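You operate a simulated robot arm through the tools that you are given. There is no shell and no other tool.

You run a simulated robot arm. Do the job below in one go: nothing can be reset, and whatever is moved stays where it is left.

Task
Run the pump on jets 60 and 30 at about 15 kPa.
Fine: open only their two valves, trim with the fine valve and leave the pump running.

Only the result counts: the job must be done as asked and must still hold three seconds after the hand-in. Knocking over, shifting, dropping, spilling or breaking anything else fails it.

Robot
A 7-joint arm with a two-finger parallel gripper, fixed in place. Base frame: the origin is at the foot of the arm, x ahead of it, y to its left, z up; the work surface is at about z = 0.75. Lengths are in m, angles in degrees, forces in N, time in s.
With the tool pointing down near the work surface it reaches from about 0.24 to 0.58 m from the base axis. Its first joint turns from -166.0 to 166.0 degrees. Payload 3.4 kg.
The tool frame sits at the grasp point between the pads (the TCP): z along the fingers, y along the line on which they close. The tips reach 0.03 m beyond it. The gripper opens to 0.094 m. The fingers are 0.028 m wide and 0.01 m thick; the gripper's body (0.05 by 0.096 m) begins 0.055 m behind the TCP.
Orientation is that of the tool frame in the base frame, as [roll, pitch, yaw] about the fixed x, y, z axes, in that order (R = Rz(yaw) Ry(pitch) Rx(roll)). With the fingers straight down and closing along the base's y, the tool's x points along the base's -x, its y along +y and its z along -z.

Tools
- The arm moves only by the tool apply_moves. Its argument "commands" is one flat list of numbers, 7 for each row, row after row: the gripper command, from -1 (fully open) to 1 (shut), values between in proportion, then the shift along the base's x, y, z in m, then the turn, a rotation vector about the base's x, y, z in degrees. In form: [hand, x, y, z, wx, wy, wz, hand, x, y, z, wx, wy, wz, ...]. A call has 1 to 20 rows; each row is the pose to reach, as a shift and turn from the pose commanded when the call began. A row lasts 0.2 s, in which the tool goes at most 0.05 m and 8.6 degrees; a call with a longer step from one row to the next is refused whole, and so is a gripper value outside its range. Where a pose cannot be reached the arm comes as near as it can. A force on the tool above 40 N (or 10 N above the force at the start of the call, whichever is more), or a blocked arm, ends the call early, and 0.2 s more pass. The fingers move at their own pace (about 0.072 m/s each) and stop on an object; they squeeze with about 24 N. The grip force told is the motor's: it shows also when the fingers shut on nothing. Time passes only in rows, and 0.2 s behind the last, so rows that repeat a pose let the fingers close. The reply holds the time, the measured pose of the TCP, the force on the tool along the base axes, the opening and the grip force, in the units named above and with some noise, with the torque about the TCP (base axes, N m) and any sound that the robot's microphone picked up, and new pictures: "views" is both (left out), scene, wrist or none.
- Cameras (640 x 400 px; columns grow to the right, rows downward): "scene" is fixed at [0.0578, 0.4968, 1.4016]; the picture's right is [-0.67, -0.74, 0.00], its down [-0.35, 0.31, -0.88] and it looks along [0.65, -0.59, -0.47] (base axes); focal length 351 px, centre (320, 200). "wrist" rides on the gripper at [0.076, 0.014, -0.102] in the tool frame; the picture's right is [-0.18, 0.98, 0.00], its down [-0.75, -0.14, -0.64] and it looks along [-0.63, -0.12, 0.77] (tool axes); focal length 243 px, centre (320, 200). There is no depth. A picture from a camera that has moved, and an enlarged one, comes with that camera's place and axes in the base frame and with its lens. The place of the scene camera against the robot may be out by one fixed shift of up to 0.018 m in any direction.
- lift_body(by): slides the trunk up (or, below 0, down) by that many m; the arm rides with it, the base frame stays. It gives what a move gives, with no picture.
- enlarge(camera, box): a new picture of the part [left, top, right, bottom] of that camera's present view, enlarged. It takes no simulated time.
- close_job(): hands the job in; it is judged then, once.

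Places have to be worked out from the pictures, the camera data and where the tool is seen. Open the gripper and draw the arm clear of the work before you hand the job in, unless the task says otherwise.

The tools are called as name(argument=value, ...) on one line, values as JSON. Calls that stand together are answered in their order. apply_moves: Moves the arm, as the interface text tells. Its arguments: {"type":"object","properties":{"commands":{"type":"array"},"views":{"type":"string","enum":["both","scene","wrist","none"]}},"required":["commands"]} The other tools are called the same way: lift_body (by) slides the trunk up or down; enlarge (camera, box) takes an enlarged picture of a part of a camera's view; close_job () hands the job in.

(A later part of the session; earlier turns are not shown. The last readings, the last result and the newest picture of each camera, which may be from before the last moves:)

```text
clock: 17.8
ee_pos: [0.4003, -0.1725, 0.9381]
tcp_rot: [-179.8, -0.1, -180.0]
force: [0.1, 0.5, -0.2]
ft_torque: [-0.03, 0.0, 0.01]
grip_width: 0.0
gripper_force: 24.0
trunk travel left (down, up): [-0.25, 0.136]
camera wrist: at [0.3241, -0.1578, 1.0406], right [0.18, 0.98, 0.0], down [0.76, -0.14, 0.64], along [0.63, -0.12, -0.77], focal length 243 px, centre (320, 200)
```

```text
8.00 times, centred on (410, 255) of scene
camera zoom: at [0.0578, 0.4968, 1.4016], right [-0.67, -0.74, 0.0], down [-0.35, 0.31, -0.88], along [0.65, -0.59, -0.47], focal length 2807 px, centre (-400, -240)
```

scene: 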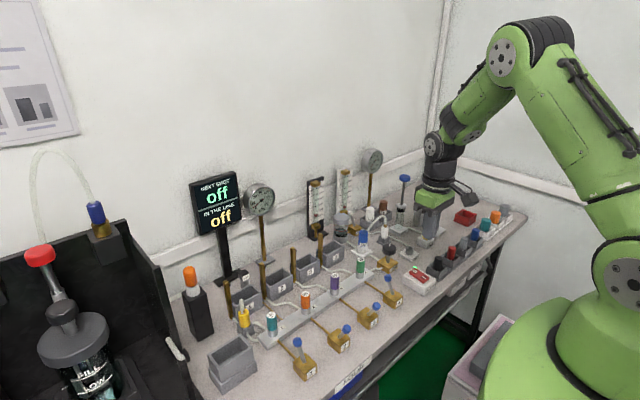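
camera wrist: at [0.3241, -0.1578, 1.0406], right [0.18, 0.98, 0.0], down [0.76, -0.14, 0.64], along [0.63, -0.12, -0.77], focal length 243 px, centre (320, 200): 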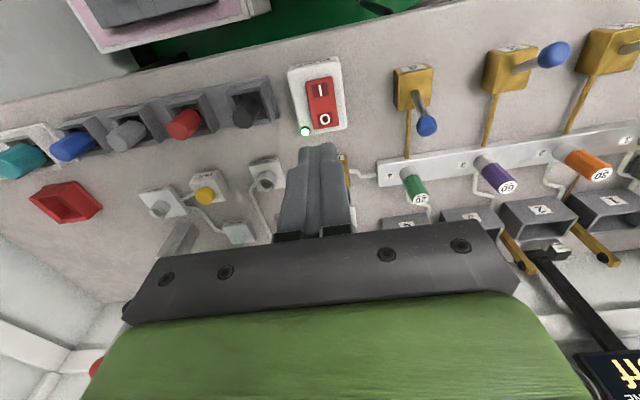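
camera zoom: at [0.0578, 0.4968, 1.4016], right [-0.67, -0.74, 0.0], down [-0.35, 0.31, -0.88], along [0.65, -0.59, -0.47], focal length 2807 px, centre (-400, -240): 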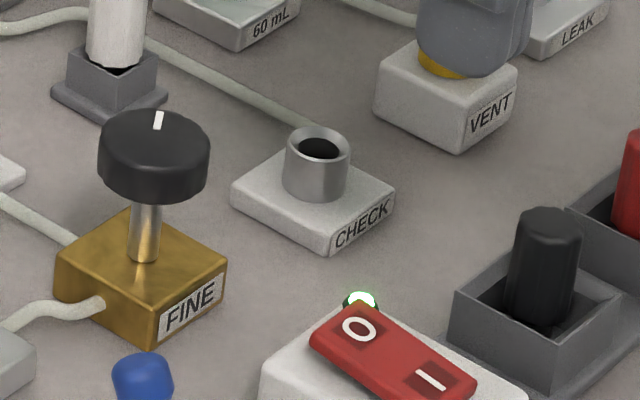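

Pump is on, rocker's I side down, and the left gauge reads about 5 kPa. I wait a moment for it to settle and look at the outlets for signs of which jets flow.

apply_moves(commands=[1, 0, 0, 0.0, 0, 0, 0, 1, 0, 0, 0, 0, 0, 0, 1, 0, 0, 0, 0, 0, 0, 1, 0, 0, 0, 0, 0, 0, 1, 0, 0, 0, 0, 0, 0, -1, 0, 0, 0, 0, 0, 0, -1, 0, 0, 0, 0, 0, 0, -1, 0, 0, 0, 0, 0, 0, -1, 0, 0, 0, 0, 0, 0, -1, 0, 0, 0, 0, 0, 0], views="both")

enlarge(camera="scene", box=[230, 170, 310, 220])

enlarge(camera="scene", box=[300, 170, 380, 220])

enlarge(camera="scene", box=[220, 225, 360, 312])

enlarge(camera="wrist", box=[370, 140, 640, 300])

```text
clock: 20.0
ee_pos: [0.4002, -0.173, 0.9375]
tcp_rot: [-179.9, -0.1, 180.0]
force: [-0.7, 0.3, 0.0]
ft_torque: [0.0, 0.01, 0.01]
grip_width: 0.0939
gripper_force: 0.1
trunk travel left (down, up): [-0.25, 0.136]
camera wrist: at [0.324, -0.1579, 1.0404], right [0.18, 0.98, 0.0], down [0.76, -0.14, 0.64], along [0.63, -0.12, -0.77], focal length 243 px, centre (320, 200)
```

scene: 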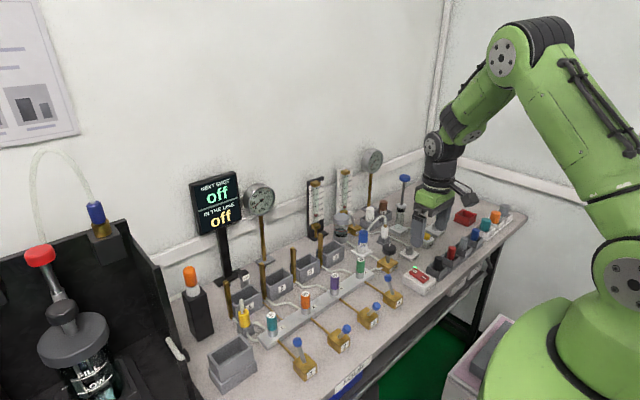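
wrist: 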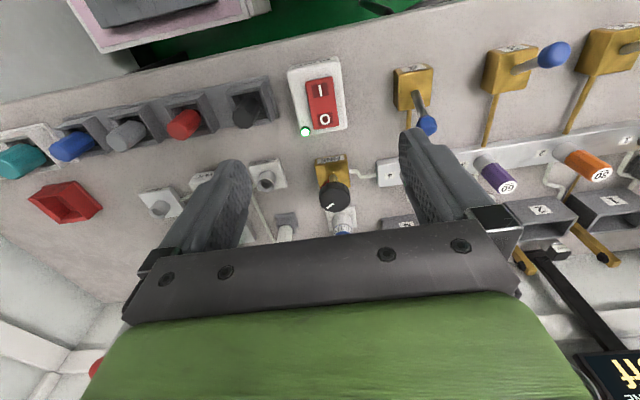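

```text
8.00 times, centred on (270, 195) of scene
camera zoom: at [0.0578, 0.4968, 1.4016], right [-0.67, -0.74, 0.0], down [-0.35, 0.31, -0.88], along [0.65, -0.59, -0.47], focal length 2807 px, centre (720, 240)
```

zoom: 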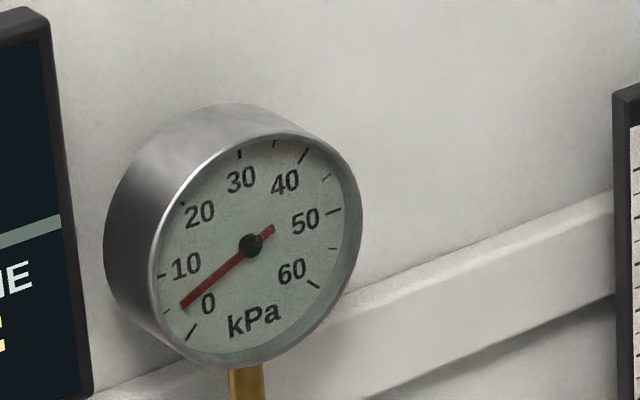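

```text
8.00 times, centred on (340, 195) of scene
camera zoom: at [0.0578, 0.4968, 1.4016], right [-0.67, -0.74, 0.0], down [-0.35, 0.31, -0.88], along [0.65, -0.59, -0.47], focal length 2807 px, centre (160, 240)
```

zoom: 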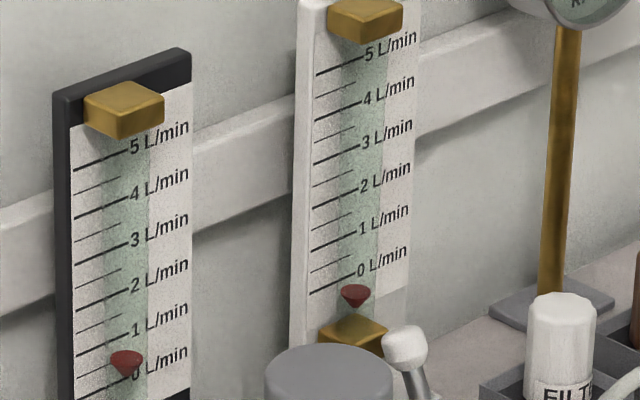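

```text
4.57 times, centred on (290, 268) of scene
camera zoom: at [0.0578, 0.4968, 1.4016], right [-0.67, -0.74, 0.0], down [-0.35, 0.31, -0.88], along [0.65, -0.59, -0.47], focal length 1604 px, centre (457, -113)
```

zoom: 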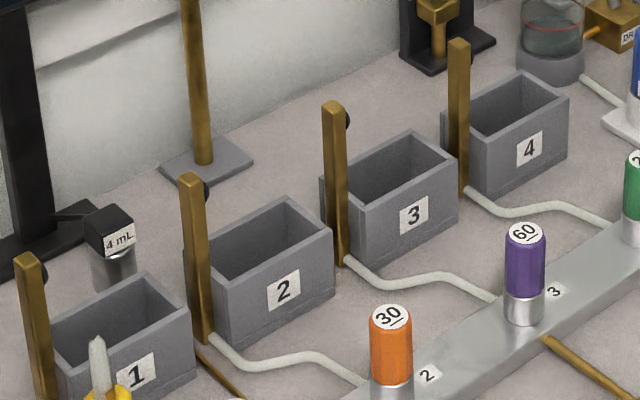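

```text
2.37 times, centred on (505, 220) of wrist
camera zoom: at [0.324, -0.1579, 1.0404], right [0.18, 0.98, 0.0], down [0.76, -0.14, 0.64], along [0.63, -0.12, -0.77], focal length 575 px, centre (-118, 153)
```

zoom: 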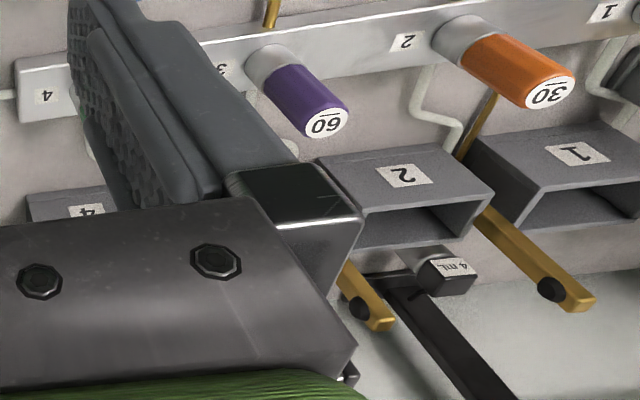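

The gauge has settled near 4–5 kPa, so I need more pressure. I enlarge the fine knob to locate it and its pointer.

enlarge(camera="wrist", box=[270, 130, 398, 210])

enlarge(camera="scene", box=[360, 230, 424, 270])

```text
5.00 times, centred on (334, 170) of wrist
camera zoom: at [0.324, -0.1579, 1.0404], right [0.18, 0.98, 0.0], down [0.76, -0.14, 0.64], along [0.63, -0.12, -0.77], focal length 1213 px, centre (250, 350)
```

zoom: 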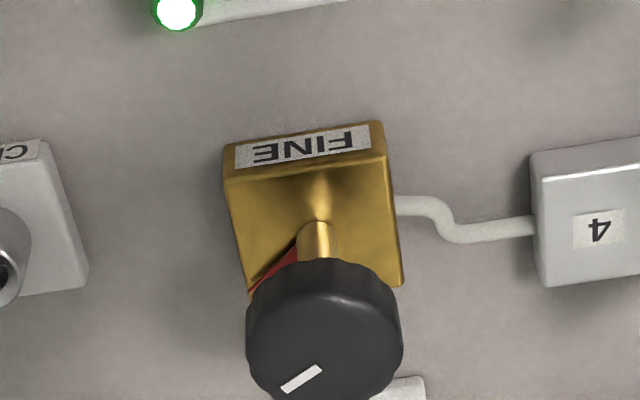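

```text
10.00 times, centred on (392, 250) of scene
camera zoom: at [0.0578, 0.4968, 1.4016], right [-0.67, -0.74, 0.0], down [-0.35, 0.31, -0.88], along [0.65, -0.59, -0.47], focal length 3509 px, centre (-400, -300)
```

zoom: 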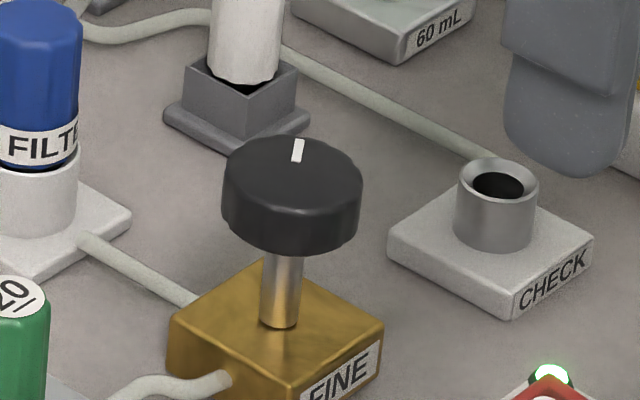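

The knob centre is at about (0.510, −0.175, 0.81), with its pointer toward +x/−y. I move the open gripper above it to check alignment before descending.

apply_moves(commands=[-1, 0.04, 0, 0, 0, 0, 0, -1, 0.08, -0.001, 0, 0, 0, 0, -1, 0.11, -0.002, 0, 0, 0, 0, -1, 0.11, -0.002, -0.03, 0, 0, 0, -1, 0.11, -0.002, -0.03, 0, 0, 0], views="both")

enlarge(camera="wrist", box=[240, 40, 400, 140])

```text
clock: 21.2
ee_pos: [0.5075, -0.176, 0.9103]
tcp_rot: [-179.8, -0.1, 179.9]
force: [-0.4, 0.8, -0.1]
ft_torque: [-0.05, -0.02, -0.01]
grip_width: 0.094
gripper_force: 0.0
trunk travel left (down, up): [-0.25, 0.136]
camera wrist: at [0.4324, -0.1614, 1.0127], right [0.18, 0.98, 0.0], down [0.75, -0.14, 0.64], along [0.63, -0.12, -0.77], focal length 243 px, centre (320, 200)
```

scene: 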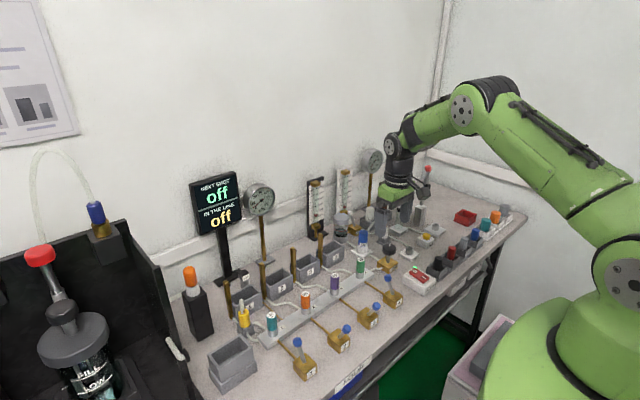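
wrist: 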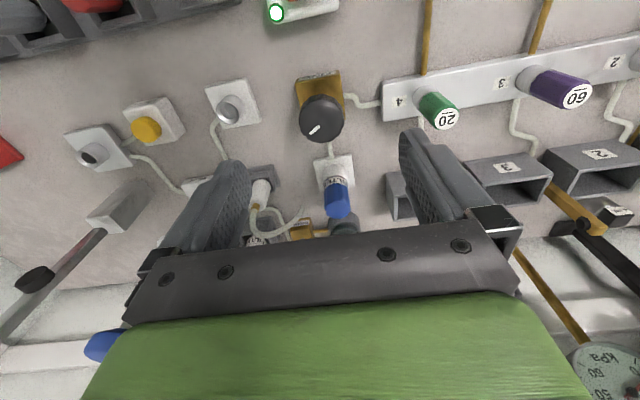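

```text
4.00 times, centred on (320, 90) of wrist
camera zoom: at [0.4324, -0.1614, 1.0127], right [0.18, 0.98, 0.0], down [0.75, -0.14, 0.64], along [0.63, -0.12, -0.77], focal length 970 px, centre (320, 640)
```

zoom: 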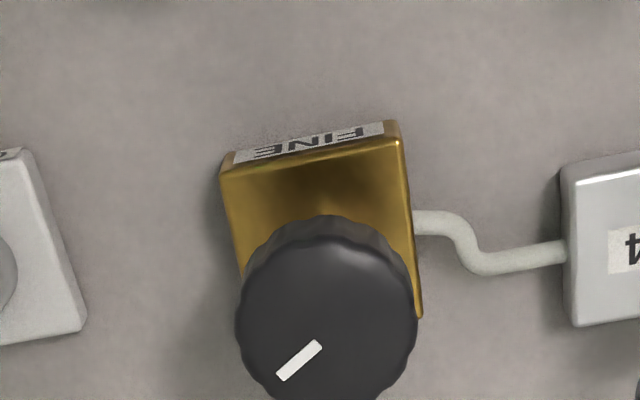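

Alignment is good (offset ≲2 mm). I narrow the gripper to about 64 mm and descend around the knob to TCP z≈0.822, keeping tips above the valve box.

apply_moves(commands=[-0.36, 0.002, 0.001, -0.01, 0, 0, 0, -0.36, 0.002, 0.001, -0.03, 0, 0, 0, -0.36, 0.002, 0.001, -0.05, 0, 0, 0, -0.36, 0.002, 0.001, -0.07, 0, 0, 0, -0.36, 0.002, 0.001, -0.088, 0, 0, 0, -0.36, 0.002, 0.001, -0.088, 0, 0, 0], views="both")

```text
clock: 22.6
ee_pos: [0.5102, -0.1749, 0.8207]
tcp_rot: [-179.9, -0.1, 180.0]
force: [0.2, -0.3, 0.0]
ft_torque: [0.0, 0.01, 0.0]
grip_width: 0.0638
gripper_force: 0.1
trunk travel left (down, up): [-0.25, 0.136]
camera wrist: at [0.4345, -0.1602, 0.923], right [0.18, 0.98, 0.0], down [0.76, -0.14, 0.64], along [0.63, -0.12, -0.77], focal length 243 px, centre (320, 200)
```

scene: 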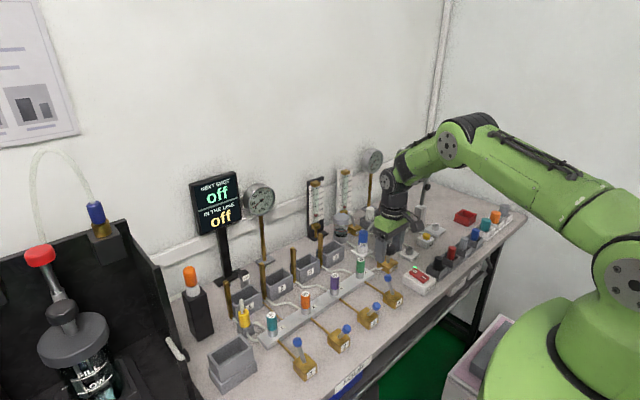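
wrist: 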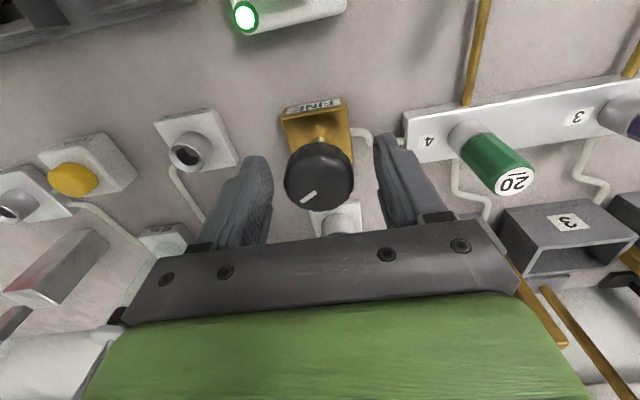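

The knob sits centred between the fingers. I close on it gently in place and check the width and forces.

apply_moves(commands=[0.5, 0, 0, 0, 0, 0, 0, 0.5, 0, 0, 0, 0, 0, 0, 0.5, 0, 0, 0, 0, 0, 0], views="wrist")

enlarge(camera="scene", box=[230, 170, 310, 220])

```text
clock: 23.4
ee_pos: [0.5112, -0.1754, 0.8208]
tcp_rot: [-179.9, -0.2, 180.0]
force: [-0.4, -2.6, -2.9]
ft_torque: [-0.14, -0.21, -0.01]
grip_width: 0.0376
gripper_force: 44.8
trunk travel left (down, up): [-0.25, 0.136]
camera wrist: at [0.4347, -0.1606, 0.923], right [0.18, 0.98, 0.0], down [0.76, -0.14, 0.64], along [0.63, -0.12, -0.77], focal length 243 px, centre (320, 200)
```

wrist: 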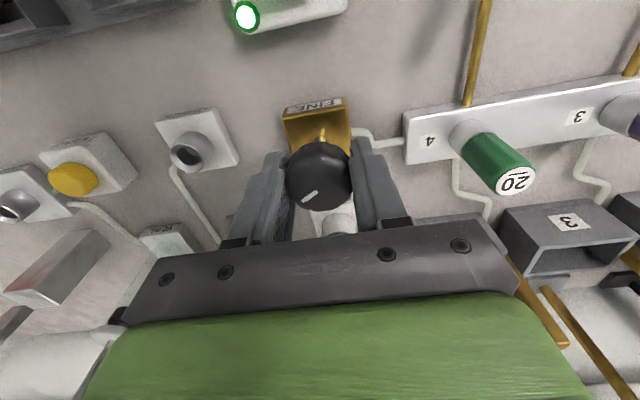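

```text
8.00 times, centred on (270, 195) of scene
camera zoom: at [0.0578, 0.4968, 1.4016], right [-0.67, -0.74, 0.0], down [-0.35, 0.31, -0.88], along [0.65, -0.59, -0.47], focal length 2807 px, centre (720, 240)
```

zoom: 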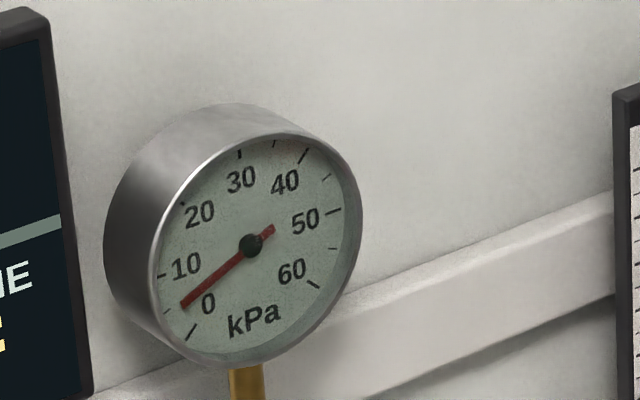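

The knob is gripped (37.6 mm). I turn it 20° counter-clockwise as a test and watch the gauge.

apply_moves(commands=[0.5, 0, 0, 0, 0, 0, 5, 0.5, 0, 0, 0, 0, 0, 10, 0.5, 0, 0, 0, 0, 0, 15, 0.5, 0, 0, 0, 0, 0, 20, 0.5, 0, 0, 0, 0, 0, 20, 0.5, 0, 0, 0, 0, 0, 20, 0.5, 0, 0, 0, 0, 0, 20, 0.5, 0, 0, 0, 0, 0, 20], views="both")

enlarge(camera="scene", box=[230, 170, 310, 220])

enlarge(camera="wrist", box=[240, 80, 400, 230])

```text
clock: 25.2
ee_pos: [0.5103, -0.1763, 0.8211]
tcp_rot: [-179.9, -0.3, -160.0]
force: [-0.7, -1.3, -3.3]
ft_torque: [0.02, -0.05, -0.02]
grip_width: 0.0373
gripper_force: 45.5
trunk travel left (down, up): [-0.25, 0.136]
camera wrist: at [0.4343, -0.1874, 0.9231], right [-0.16, 0.99, 0.0], down [0.76, 0.13, 0.64], along [0.63, 0.1, -0.77], focal length 243 px, centre (320, 200)
```

scene: 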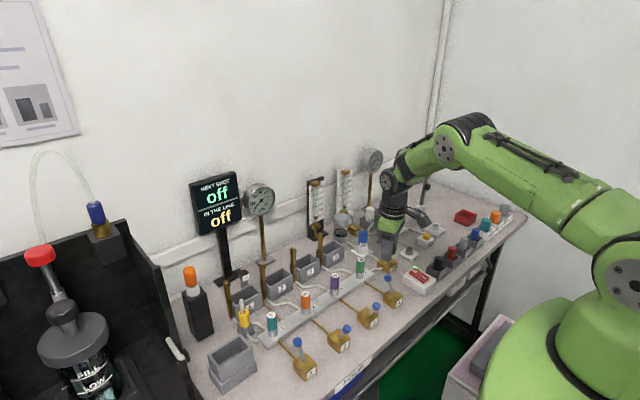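
wrist: 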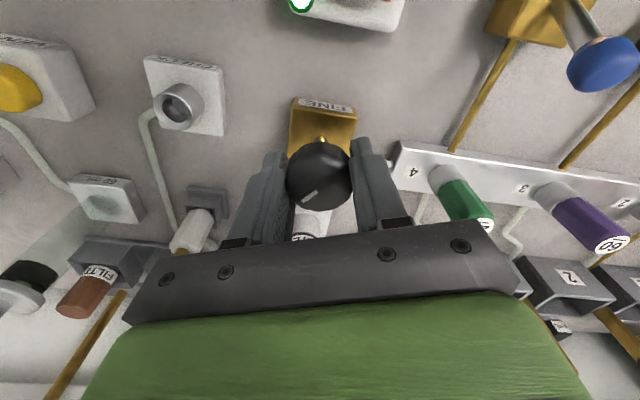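

```text
8.00 times, centred on (270, 195) of scene
camera zoom: at [0.0578, 0.4968, 1.4016], right [-0.67, -0.74, 0.0], down [-0.35, 0.31, -0.88], along [0.65, -0.59, -0.47], focal length 2807 px, centre (720, 240)
```

zoom: 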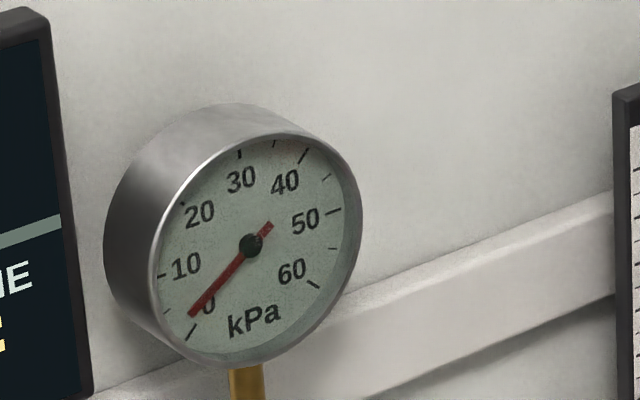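

```text
2.67 times, centred on (320, 155) of wrist
camera zoom: at [0.4343, -0.1874, 0.9231], right [-0.16, 0.99, 0.0], down [0.76, 0.13, 0.64], along [0.63, 0.1, -0.77], focal length 647 px, centre (320, 320)
```

zoom: 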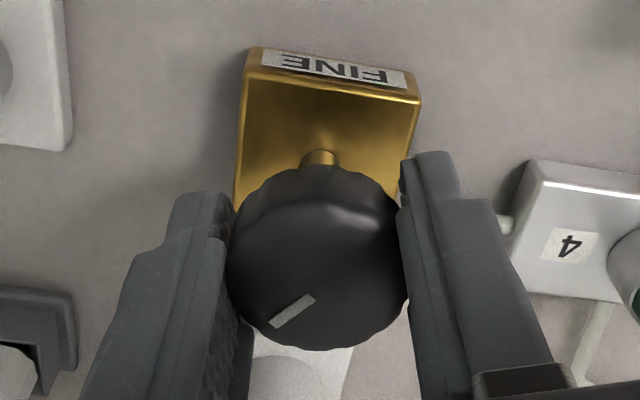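

Counter-clockwise lowered the pressure (≈4.2 → 2 kPa), so clockwise raises it. I turn clockwise 60° (40° past the start position) and let the gauge settle.

apply_moves(commands=[0.5, 0, 0, 0, 0, 0, -7.5, 0.5, 0, 0, 0, 0, 0, -15, 0.5, 0, 0, 0, 0, 0, -22.5, 0.5, 0, 0, 0, 0, 0, -30, 0.5, 0, 0, 0, 0, 0, -37.5, 0.5, 0, 0, 0, 0, 0, -45, 0.5, 0, 0, 0, 0, 0, -52.5, 0.5, 0, 0, 0, 0, 0, -60, 0.5, 0, 0, 0, 0, 0, -60, 0.5, 0, 0, 0, 0, 0, -60, 0.5, 0, 0, 0, 0, 0, -60, 0.5, 0, 0, 0, 0, 0, -60, 0.5, 0, 0, 0, 0, 0, -60, 0.5, 0, 0, 0, 0, 0, -60], views="both")

enlarge(camera="scene", box=[230, 170, 310, 220])

enlarge(camera="scene", box=[300, 170, 380, 220])

enlarge(camera="wrist", box=[240, 80, 400, 230])

```text
clock: 28.2
ee_pos: [0.5108, -0.1746, 0.822]
tcp_rot: [-179.9, -0.2, 140.1]
force: [-5.5, -4.8, -10.2]
ft_torque: [-0.13, 0.04, -0.01]
grip_width: 0.0373
gripper_force: 44.9
trunk travel left (down, up): [-0.25, 0.136]
camera wrist: at [0.4618, -0.1156, 0.9232], right [0.77, 0.63, 0.0], down [0.49, -0.59, 0.64], along [0.4, -0.5, -0.77], focal length 243 px, centre (320, 200)
```

scene: 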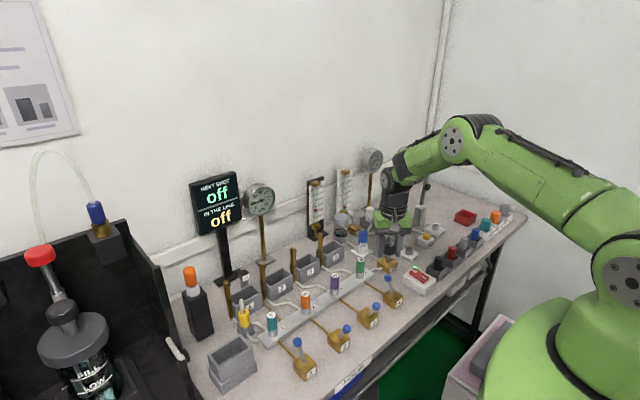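
wrist: 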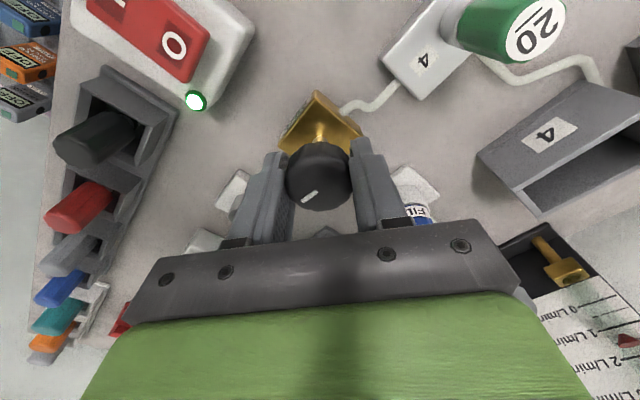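

```text
8.00 times, centred on (270, 195) of scene
camera zoom: at [0.0578, 0.4968, 1.4016], right [-0.67, -0.74, 0.0], down [-0.35, 0.31, -0.88], along [0.65, -0.59, -0.47], focal length 2807 px, centre (720, 240)
```

zoom: 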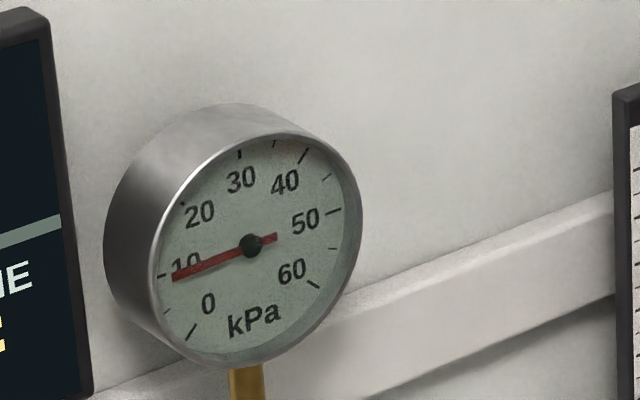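

```text
8.00 times, centred on (340, 195) of scene
camera zoom: at [0.0578, 0.4968, 1.4016], right [-0.67, -0.74, 0.0], down [-0.35, 0.31, -0.88], along [0.65, -0.59, -0.47], focal length 2807 px, centre (160, 240)
```

zoom: 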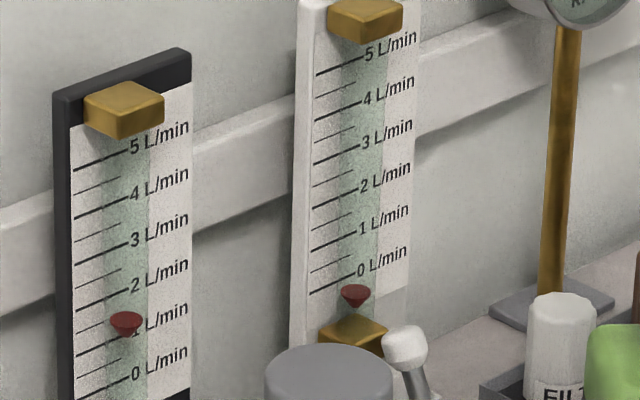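

```text
2.67 times, centred on (320, 155) of wrist
camera zoom: at [0.4618, -0.1156, 0.9232], right [0.77, 0.63, 0.0], down [0.49, -0.59, 0.64], along [0.4, -0.5, -0.77], focal length 647 px, centre (320, 320)
```

zoom: 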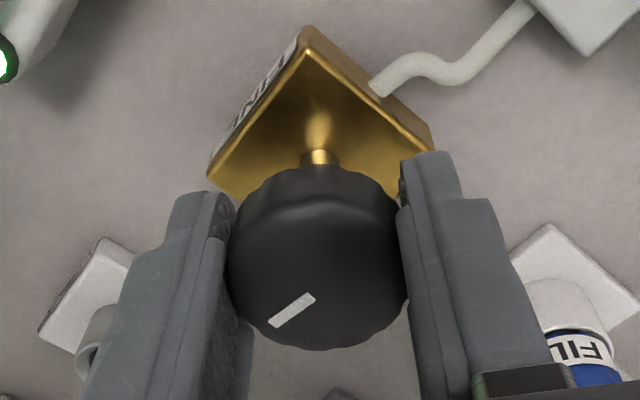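

The gauge is now about 9 kPa at 40° clockwise. I turn another 35° clockwise and let it settle.

apply_moves(commands=[0.5, 0, 0, 0, 0, 0, -7, 0.5, 0, 0, 0, 0, 0, -14, 0.5, 0, 0, 0, 0, 0, -21, 0.5, 0, 0, 0, 0, 0, -28, 0.5, 0, 0, 0, 0, 0, -35, 0.5, 0, 0, 0, 0, 0, -35, 0.5, 0, 0, 0, 0, 0, -35, 0.5, 0, 0, 0, 0, 0, -35, 0.5, 0, 0, 0, 0, 0, -35, 0.5, 0, 0, 0, 0, 0, -35, 0.5, 0, 0, 0, 0, 0, -35, 0.5, 0, 0, 0, 0, 0, -35, 0.5, 0, 0, 0, 0, 0, -35], views="both")

enlarge(camera="scene", box=[230, 170, 310, 220])

enlarge(camera="scene", box=[300, 170, 380, 220])

```text
clock: 31.0
ee_pos: [0.5102, -0.1755, 0.821]
tcp_rot: [-179.9, -0.2, 105.0]
force: [-6.3, -6.0, -12.4]
ft_torque: [-0.31, 0.05, 0.03]
grip_width: 0.0372
gripper_force: 44.8
trunk travel left (down, up): [-0.25, 0.136]
camera wrist: at [0.5048, -0.0985, 0.9232], right [1.0, 0.08, 0.0], down [0.06, -0.77, 0.64], along [0.05, -0.64, -0.77], focal length 243 px, centre (320, 200)
```

scene: 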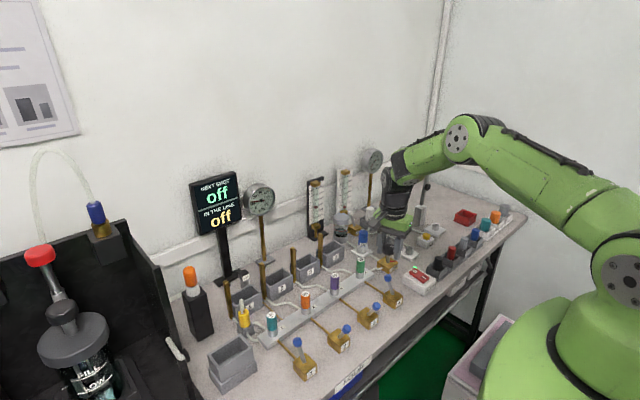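
wrist: 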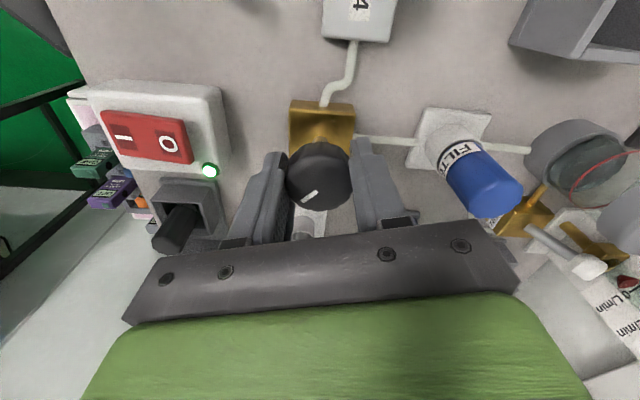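

```text
8.00 times, centred on (270, 195) of scene
camera zoom: at [0.0578, 0.4968, 1.4016], right [-0.67, -0.74, 0.0], down [-0.35, 0.31, -0.88], along [0.65, -0.59, -0.47], focal length 2807 px, centre (720, 240)
```

zoom: 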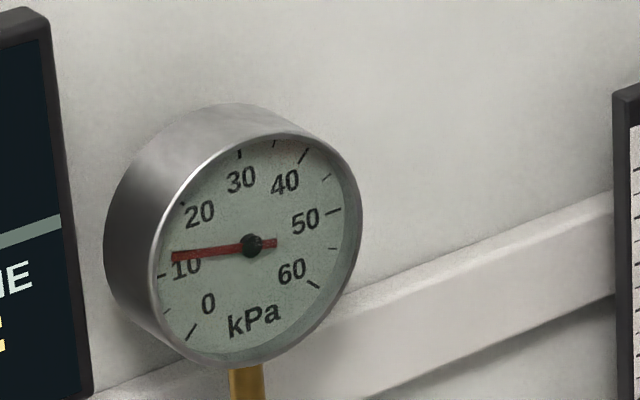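

```text
8.00 times, centred on (340, 195) of scene
camera zoom: at [0.0578, 0.4968, 1.4016], right [-0.67, -0.74, 0.0], down [-0.35, 0.31, -0.88], along [0.65, -0.59, -0.47], focal length 2807 px, centre (160, 240)
```

zoom: 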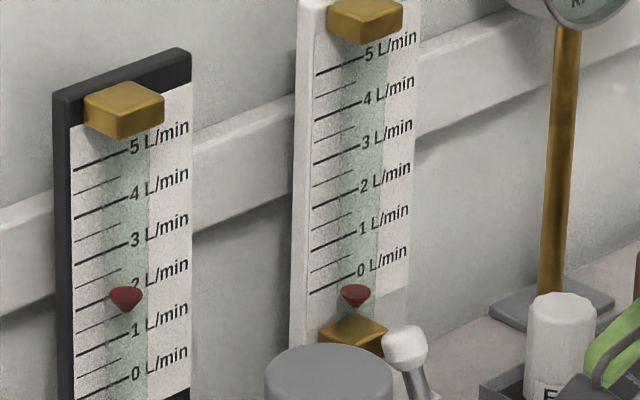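

About 12.5 kPa now, rate ≈0.1 kPa per degree. I turn a further 22° clockwise.

apply_moves(commands=[0.5, 0, 0, 0, 0, 0, -6, 0.5, 0, 0, 0, 0, 0, -12, 0.5, 0, 0, 0, 0, 0, -18, 0.5, 0, 0, 0, 0, 0, -22, 0.5, 0, 0, 0, 0, 0, -22, 0.5, 0, 0, 0, 0, 0, -22, 0.5, 0, 0, 0, 0, 0, -22, 0.5, 0, 0, 0, 0, 0, -22, 0.5, 0, 0, 0, 0, 0, -22, 0.5, 0, 0, 0, 0, 0, -22, 0.5, 0, 0, 0, 0, 0, -22, 0.5, 0, 0, 0, 0, 0, -22], views="scene")

enlarge(camera="scene", box=[230, 170, 310, 220])

enlarge(camera="scene", box=[300, 170, 380, 220])

```text
clock: 33.6
ee_pos: [0.5091, -0.1741, 0.8206]
tcp_rot: [-179.9, -0.2, 83.0]
force: [-2.4, -6.1, -7.0]
ft_torque: [-0.11, 0.03, -0.02]
grip_width: 0.0373
gripper_force: 45.2
trunk travel left (down, up): [-0.25, 0.136]
```

scene: 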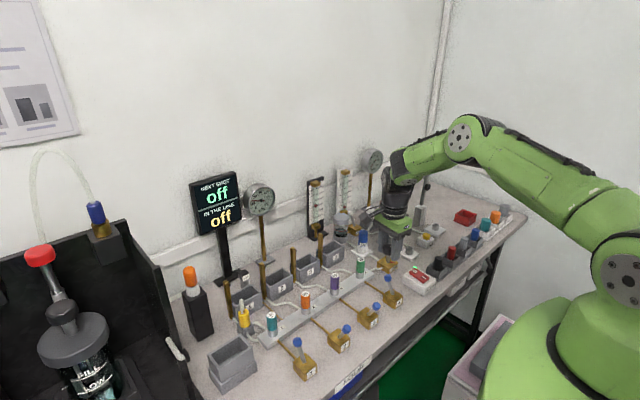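

```text
8.00 times, centred on (270, 195) of scene
camera zoom: at [0.0578, 0.4968, 1.4016], right [-0.67, -0.74, 0.0], down [-0.35, 0.31, -0.88], along [0.65, -0.59, -0.47], focal length 2807 px, centre (720, 240)
```

zoom: 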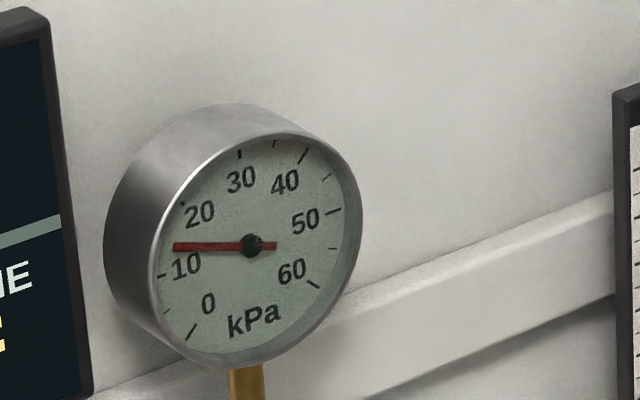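

```text
8.00 times, centred on (340, 195) of scene
camera zoom: at [0.0578, 0.4968, 1.4016], right [-0.67, -0.74, 0.0], down [-0.35, 0.31, -0.88], along [0.65, -0.59, -0.47], focal length 2807 px, centre (160, 240)
```

zoom: 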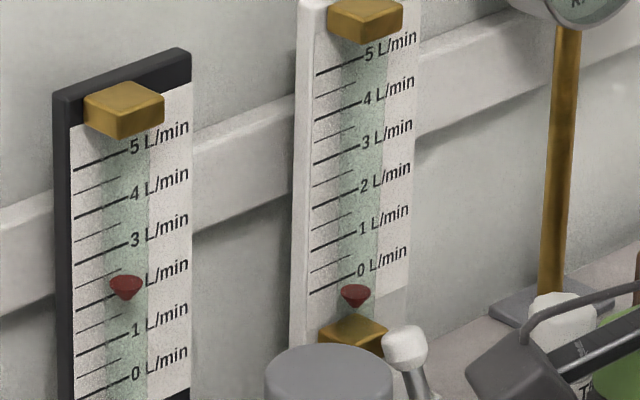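

About 14.2 kPa. I turn 9° more clockwise and read at higher magnification.

apply_moves(commands=[0.5, 0, 0, 0, 0, 0, -5, 0.5, 0, 0, 0, 0, 0, -9, 0.5, 0, 0, 0, 0, 0, -9, 0.5, 0, 0, 0, 0, 0, -9, 0.5, 0, 0, 0, 0, 0, -9, 0.5, 0, 0, 0, 0, 0, -9, 0.5, 0, 0, 0, 0, 0, -9, 0.5, 0, 0, 0, 0, 0, -9, 0.5, 0, 0, 0, 0, 0, -9, 0.5, 0, 0, 0, 0, 0, -9, 0.5, 0, 0, 0, 0, 0, -9, 0.5, 0, 0, 0, 0, 0, -9], views="wrist")

enlarge(camera="scene", box=[244, 182, 276, 216])

enlarge(camera="scene", box=[230, 170, 310, 220])

```text
clock: 36.2
ee_pos: [0.5095, -0.1753, 0.8224]
tcp_rot: [-179.8, -0.2, 74.0]
force: [-5.8, -7.6, -8.1]
ft_torque: [-0.14, 0.1, 0.04]
grip_width: 0.0372
gripper_force: 44.9
trunk travel left (down, up): [-0.25, 0.136]
camera wrist: at [0.5451, -0.1066, 0.9233], right [0.89, -0.45, 0.0], down [-0.34, -0.69, 0.64], along [-0.29, -0.57, -0.77], focal length 243 px, centre (320, 200)
```

wrist: 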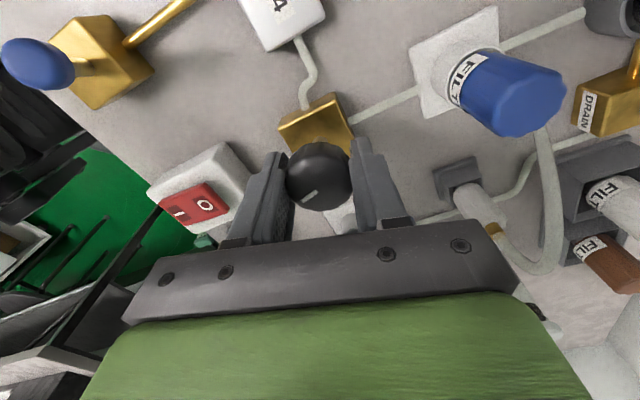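

```text
11.76 times, centred on (260, 199) of scene
camera zoom: at [0.0578, 0.4968, 1.4016], right [-0.67, -0.74, 0.0], down [-0.35, 0.31, -0.88], along [0.65, -0.59, -0.47], focal length 4128 px, centre (1026, 212)
```

zoom: 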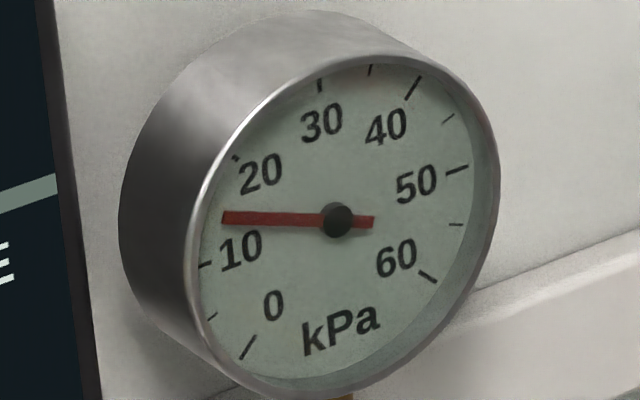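

```text
8.00 times, centred on (270, 195) of scene
camera zoom: at [0.0578, 0.4968, 1.4016], right [-0.67, -0.74, 0.0], down [-0.35, 0.31, -0.88], along [0.65, -0.59, -0.47], focal length 2807 px, centre (720, 240)
```

zoom: 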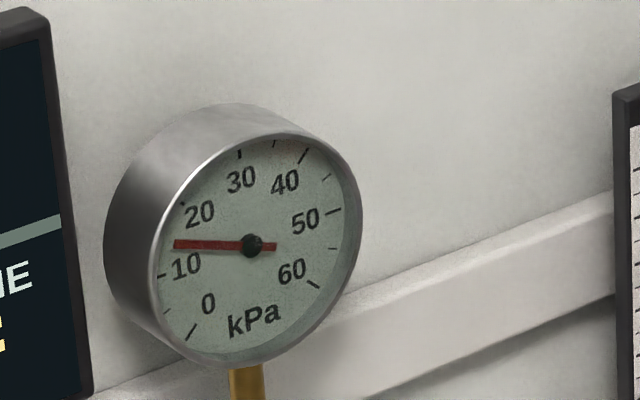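

The needle works out to about 14.9 kPa. I release the knob by opening only slightly (the filter is near one finger), then lift straight up.

apply_moves(commands=[-0.2, 0, 0, 0, 0, 0, 0, -0.2, 0, 0, 0, 0, 0, 0, -0.2, 0, 0, 0, 0, 0, 0, -0.2, 0, 0, 0.03, 0, 0, 0, -0.2, 0, 0, 0.07, 0, 0, 0, -0.2, 0, 0, 0.11, 0, 0, 0, -0.2, 0, 0, 0.11, 0, 0, 0], views="both")

enlarge(camera="scene", box=[244, 182, 276, 216])

enlarge(camera="scene", box=[300, 170, 380, 220])

```text
clock: 37.8
ee_pos: [0.5115, -0.1747, 0.9317]
tcp_rot: [-179.8, -0.1, 74.0]
force: [0.1, 0.1, 0.0]
ft_torque: [-0.03, 0.01, 0.01]
grip_width: 0.0561
gripper_force: 0.0
trunk travel left (down, up): [-0.25, 0.136]
camera wrist: at [0.5458, -0.1056, 1.0345], right [0.89, -0.45, 0.0], down [-0.34, -0.69, 0.64], along [-0.29, -0.57, -0.77], focal length 243 px, centre (320, 200)
```

scene: 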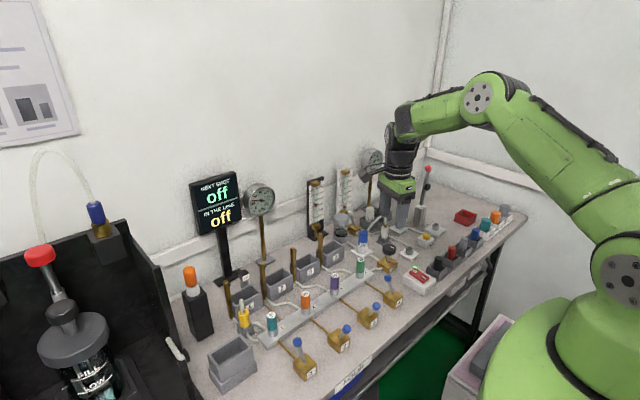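
wrist: 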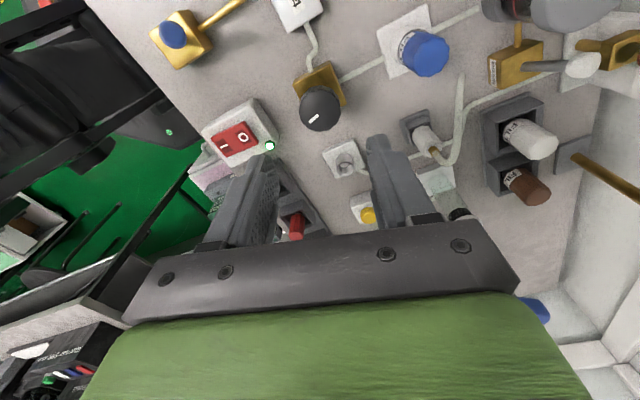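

```text
11.76 times, centred on (260, 199) of scene
camera zoom: at [0.0578, 0.4968, 1.4016], right [-0.67, -0.74, 0.0], down [-0.35, 0.31, -0.88], along [0.65, -0.59, -0.47], focal length 4128 px, centre (1026, 212)
```

zoom: 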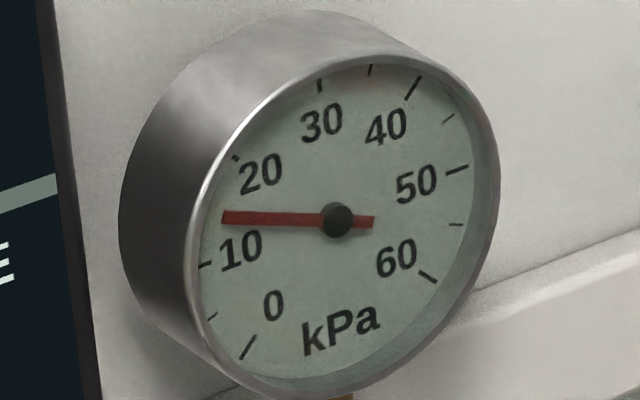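

```text
8.00 times, centred on (340, 195) of scene
camera zoom: at [0.0578, 0.4968, 1.4016], right [-0.67, -0.74, 0.0], down [-0.35, 0.31, -0.88], along [0.65, -0.59, -0.47], focal length 2807 px, centre (160, 240)
```

zoom: 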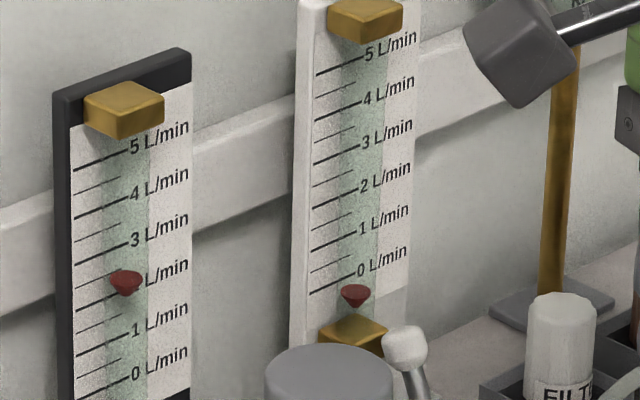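

The knob is released, gauge steady at ≈14.9 kPa and flow about 2 L/min. To be sure that "toward the robot" means open, I'll do a reversible check on lever 2; I rotate the tool back and move over the near side of valve 2 with fingers shut.

apply_moves(commands=[1, 0, 0.0, 0.02, 0, 0, 7.6, 1, -0.01, 0.01, 0.03, 0, 0, 15.2, 1, -0.02, 0.03, 0.03, 0, 0, 22.8, 1, -0.03, 0.05, 0.03, 0, 0, 30.4, 1, -0.045, 0.075, 0.03, 0, 0, 38, 1, -0.06, 0.1, 0.03, 0, 0, 45.6, 1, -0.075, 0.125, 0.03, 0, 0, 53.2, 1, -0.09, 0.15, 0.03, 0, 0, 60.8, 1, -0.105, 0.175, 0.03, 0, 0, 68.4, 1, -0.12, 0.2, 0.03, 0, 0, 76, 1, -0.135, 0.225, 0.03, 0, 0, 83.6, 1, -0.15, 0.25, 0.03, 0, 0, 91.2, 1, -0.155, 0.27, 0.03, 0, 0, 98.8, 1, -0.16, 0.289, 0.03, 0, 0, 106, 1, -0.16, 0.289, 0.03, 0, 0, 106], views="both")

enlarge(camera="scene", box=[244, 182, 276, 216])

```text
clock: 41.0
ee_pos: [0.3483, 0.1148, 0.9611]
tcp_rot: [-179.9, -0.1, -179.9]
force: [-0.5, 0.3, 0.0]
ft_torque: [-0.04, 0.0, 0.02]
grip_width: 0.0
gripper_force: 24.0
trunk travel left (down, up): [-0.25, 0.136]
camera wrist: at [0.2729, 0.1293, 1.0632], right [0.18, 0.98, 0.0], down [0.76, -0.14, 0.64], along [0.63, -0.12, -0.77], focal length 243 px, centre (320, 200)
```

scene: 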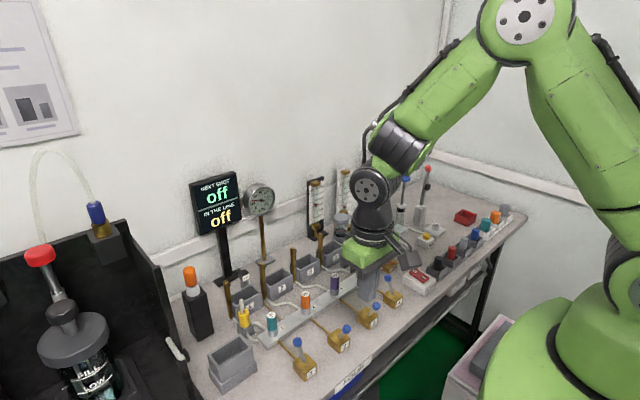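
wrist: 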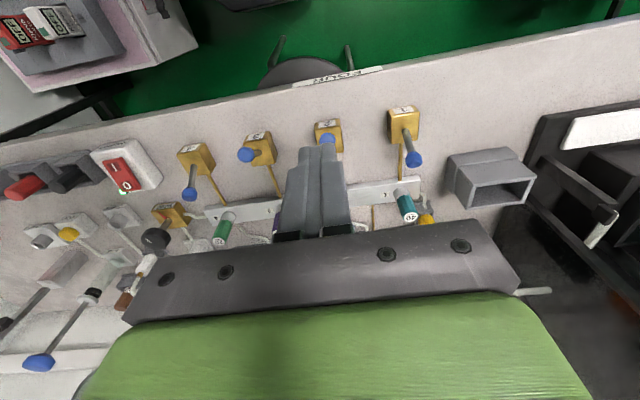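

```text
11.76 times, centred on (260, 199) of scene
camera zoom: at [0.0578, 0.4968, 1.4016], right [-0.67, -0.74, 0.0], down [-0.35, 0.31, -0.88], along [0.65, -0.59, -0.47], focal length 4128 px, centre (1026, 212)
```

zoom: 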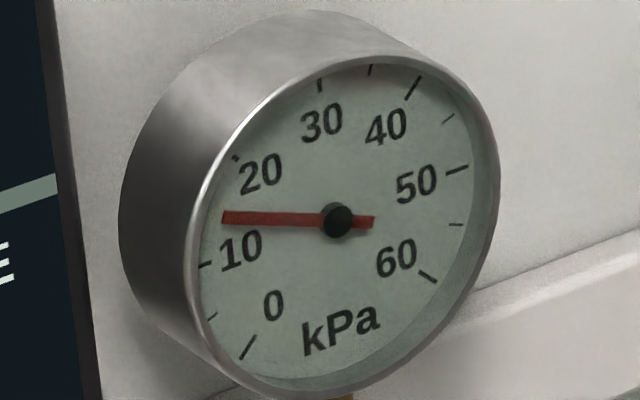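

The gauge is unchanged at ≈14.9 kPa. Lever 2's tip is near x=0.397; I lower the shut fingers on its near side and push it away from the robot as a test.

apply_moves(commands=[1, 0, 0, -0.04, 0, 0, 0, 1, 0, 0, -0.08, 0, 0, 0, 1, 0, 0, -0.115, 0, 0, 0, 1, 0, 0, -0.133, 0, 0, 0, 1, 0, 0, -0.133, 0, 0, 0, 1, 0.015, 0, -0.133, 0, 0, 0, 1, 0.025, 0, -0.133, 0, 0, 0, 1, 0.035, 0, -0.133, 0, 0, 0, 1, 0.045, 0, -0.133, 0, 0, 0, 1, 0.053, 0, -0.133, 0, 0, 0, 1, 0.059, 0, -0.133, 0, 0, 0, 1, 0.064, 0, -0.133, 0, 0, 0], views="both")

enlarge(camera="scene", box=[244, 182, 276, 216])

```text
clock: 43.6
ee_pos: [0.4087, 0.1145, 0.8281]
tcp_rot: [-179.7, -0.6, -179.8]
force: [-20.5, -3.1, 5.1]
ft_torque: [0.11, 0.54, -0.09]
grip_width: 0.0
gripper_force: 23.6
trunk travel left (down, up): [-0.25, 0.136]
camera wrist: at [0.3345, 0.1286, 0.931], right [0.18, 0.98, 0.0], down [0.76, -0.14, 0.63], along [0.62, -0.12, -0.77], focal length 243 px, centre (320, 200)
```

scene: 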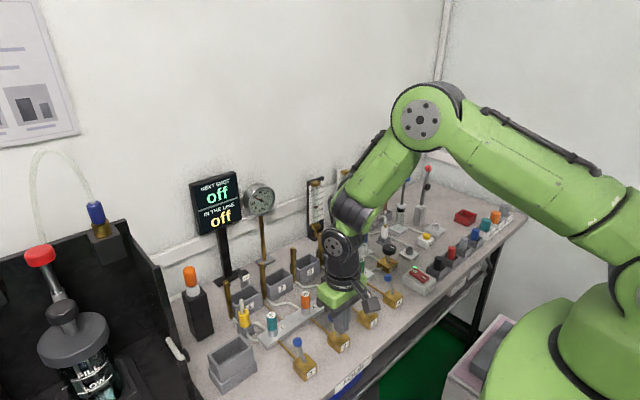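
wrist: 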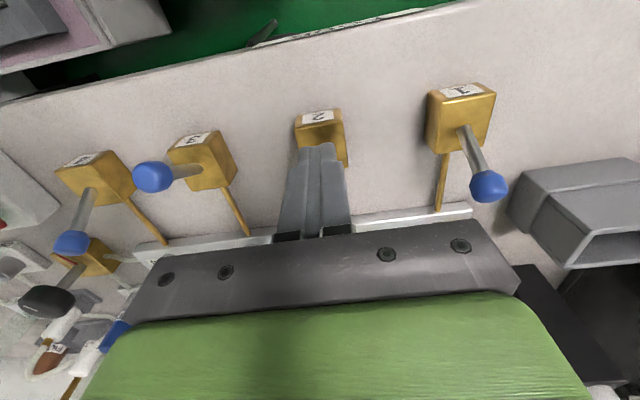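

```text
11.76 times, centred on (260, 199) of scene
camera zoom: at [0.0578, 0.4968, 1.4016], right [-0.67, -0.74, 0.0], down [-0.35, 0.31, -0.88], along [0.65, -0.59, -0.47], focal length 4128 px, centre (1026, 212)
```

zoom: 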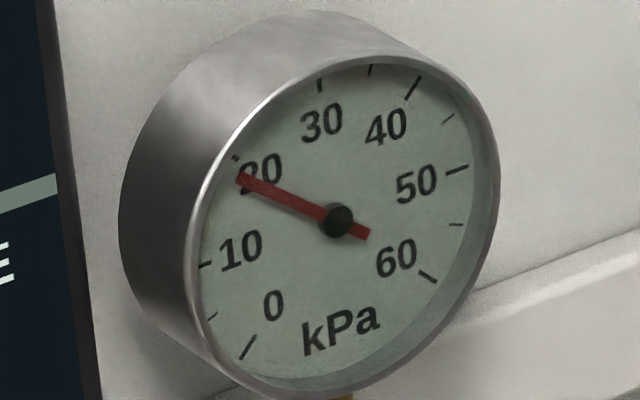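

Pushing lever 2 away raised the pressure to about 19 kPa, so "away" is closed and "toward the robot" is open — confirmed. I now return lever 2 to open: back off, rise, cross over, and descend behind it.

apply_moves(commands=[1, -0.015, 0, 0, 0, 0, 0, 1, -0.035, 0, 0, 0, 0, 0, 1, -0.035, 0, 0.045, 0, 0, 0, 1, -0.035, 0, 0.09, 0, 0, 0, 1, 0.0, 0, 0.09, 0, 0, 0, 1, 0.035, 0, 0.09, 0, 0, 0, 1, 0.058, 0, 0.09, 0, 0, 0, 1, 0.058, 0, 0.09, 0, 0, 0], views="wrist")

```text
clock: 45.4
ee_pos: [0.4724, 0.1162, 0.9186]
tcp_rot: [-179.9, -0.1, 179.9]
force: [-0.5, 0.0, 0.2]
ft_torque: [-0.02, 0.0, 0.02]
grip_width: 0.0002
gripper_force: 23.7
trunk travel left (down, up): [-0.25, 0.136]
camera wrist: at [0.3977, 0.1303, 1.0198], right [0.18, 0.98, 0.0], down [0.76, -0.14, 0.64], along [0.63, -0.12, -0.77], focal length 243 px, centre (320, 200)
```

wrist: 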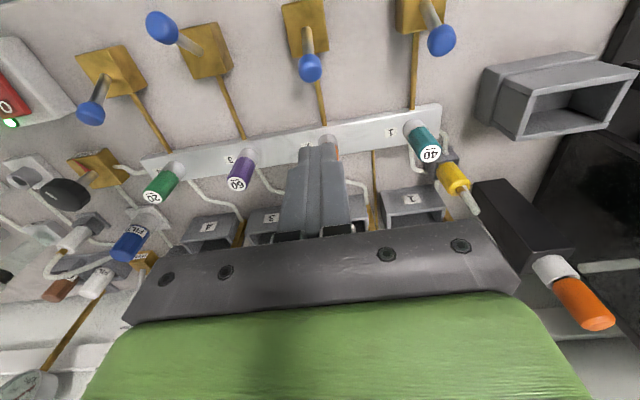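

The tool is behind and above lever 2, as in the first push. I descend and push it back to its robot-side stop.

apply_moves(commands=[1, 0, -0.001, -0.03, 0, 0, 0, 1, 0, -0.001, -0.06, 0, 0, 0, 1, 0, -0.001, -0.08, 0, 0, 0, 1, 0, -0.001, -0.09, 0, 0, 0, 1, 0, -0.001, -0.09, 0, 0, 0, 1, -0.01, -0.001, -0.09, 0, 0, 0, 1, -0.02, -0.001, -0.09, 0, 0, 0, 1, -0.03, -0.001, -0.09, 0, 0, 0, 1, -0.038, -0.001, -0.09, 0, 0, 0, 1, -0.044, -0.001, -0.09, 0, 0, 0, 1, -0.05, -0.001, -0.09, 0, 0, 0, 1, -0.055, -0.001, -0.09, 0, 0, 0, 1, -0.059, -0.001, -0.09, 0, 0, 0], views="wrist")

```text
clock: 48.2
ee_pos: [0.42, 0.1143, 0.8281]
tcp_rot: [-180.0, 0.7, 179.9]
force: [29.7, 3.5, 6.4]
ft_torque: [0.11, -0.82, -0.1]
grip_width: 0.0
gripper_force: 24.3
trunk travel left (down, up): [-0.25, 0.136]
camera wrist: at [0.3436, 0.128, 0.9293], right [0.19, 0.98, 0.0], down [0.75, -0.14, 0.65], along [0.64, -0.12, -0.76], focal length 243 px, centre (320, 200)
```

wrist: 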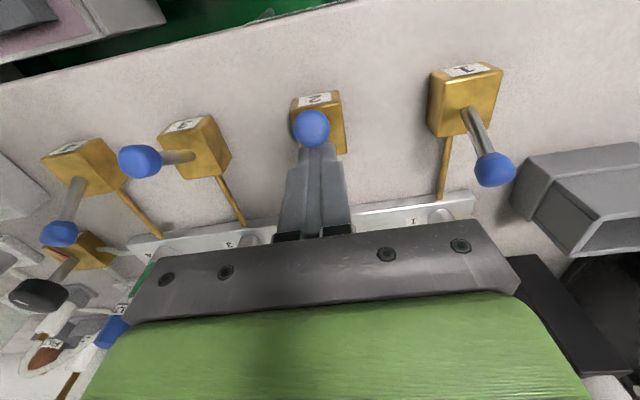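

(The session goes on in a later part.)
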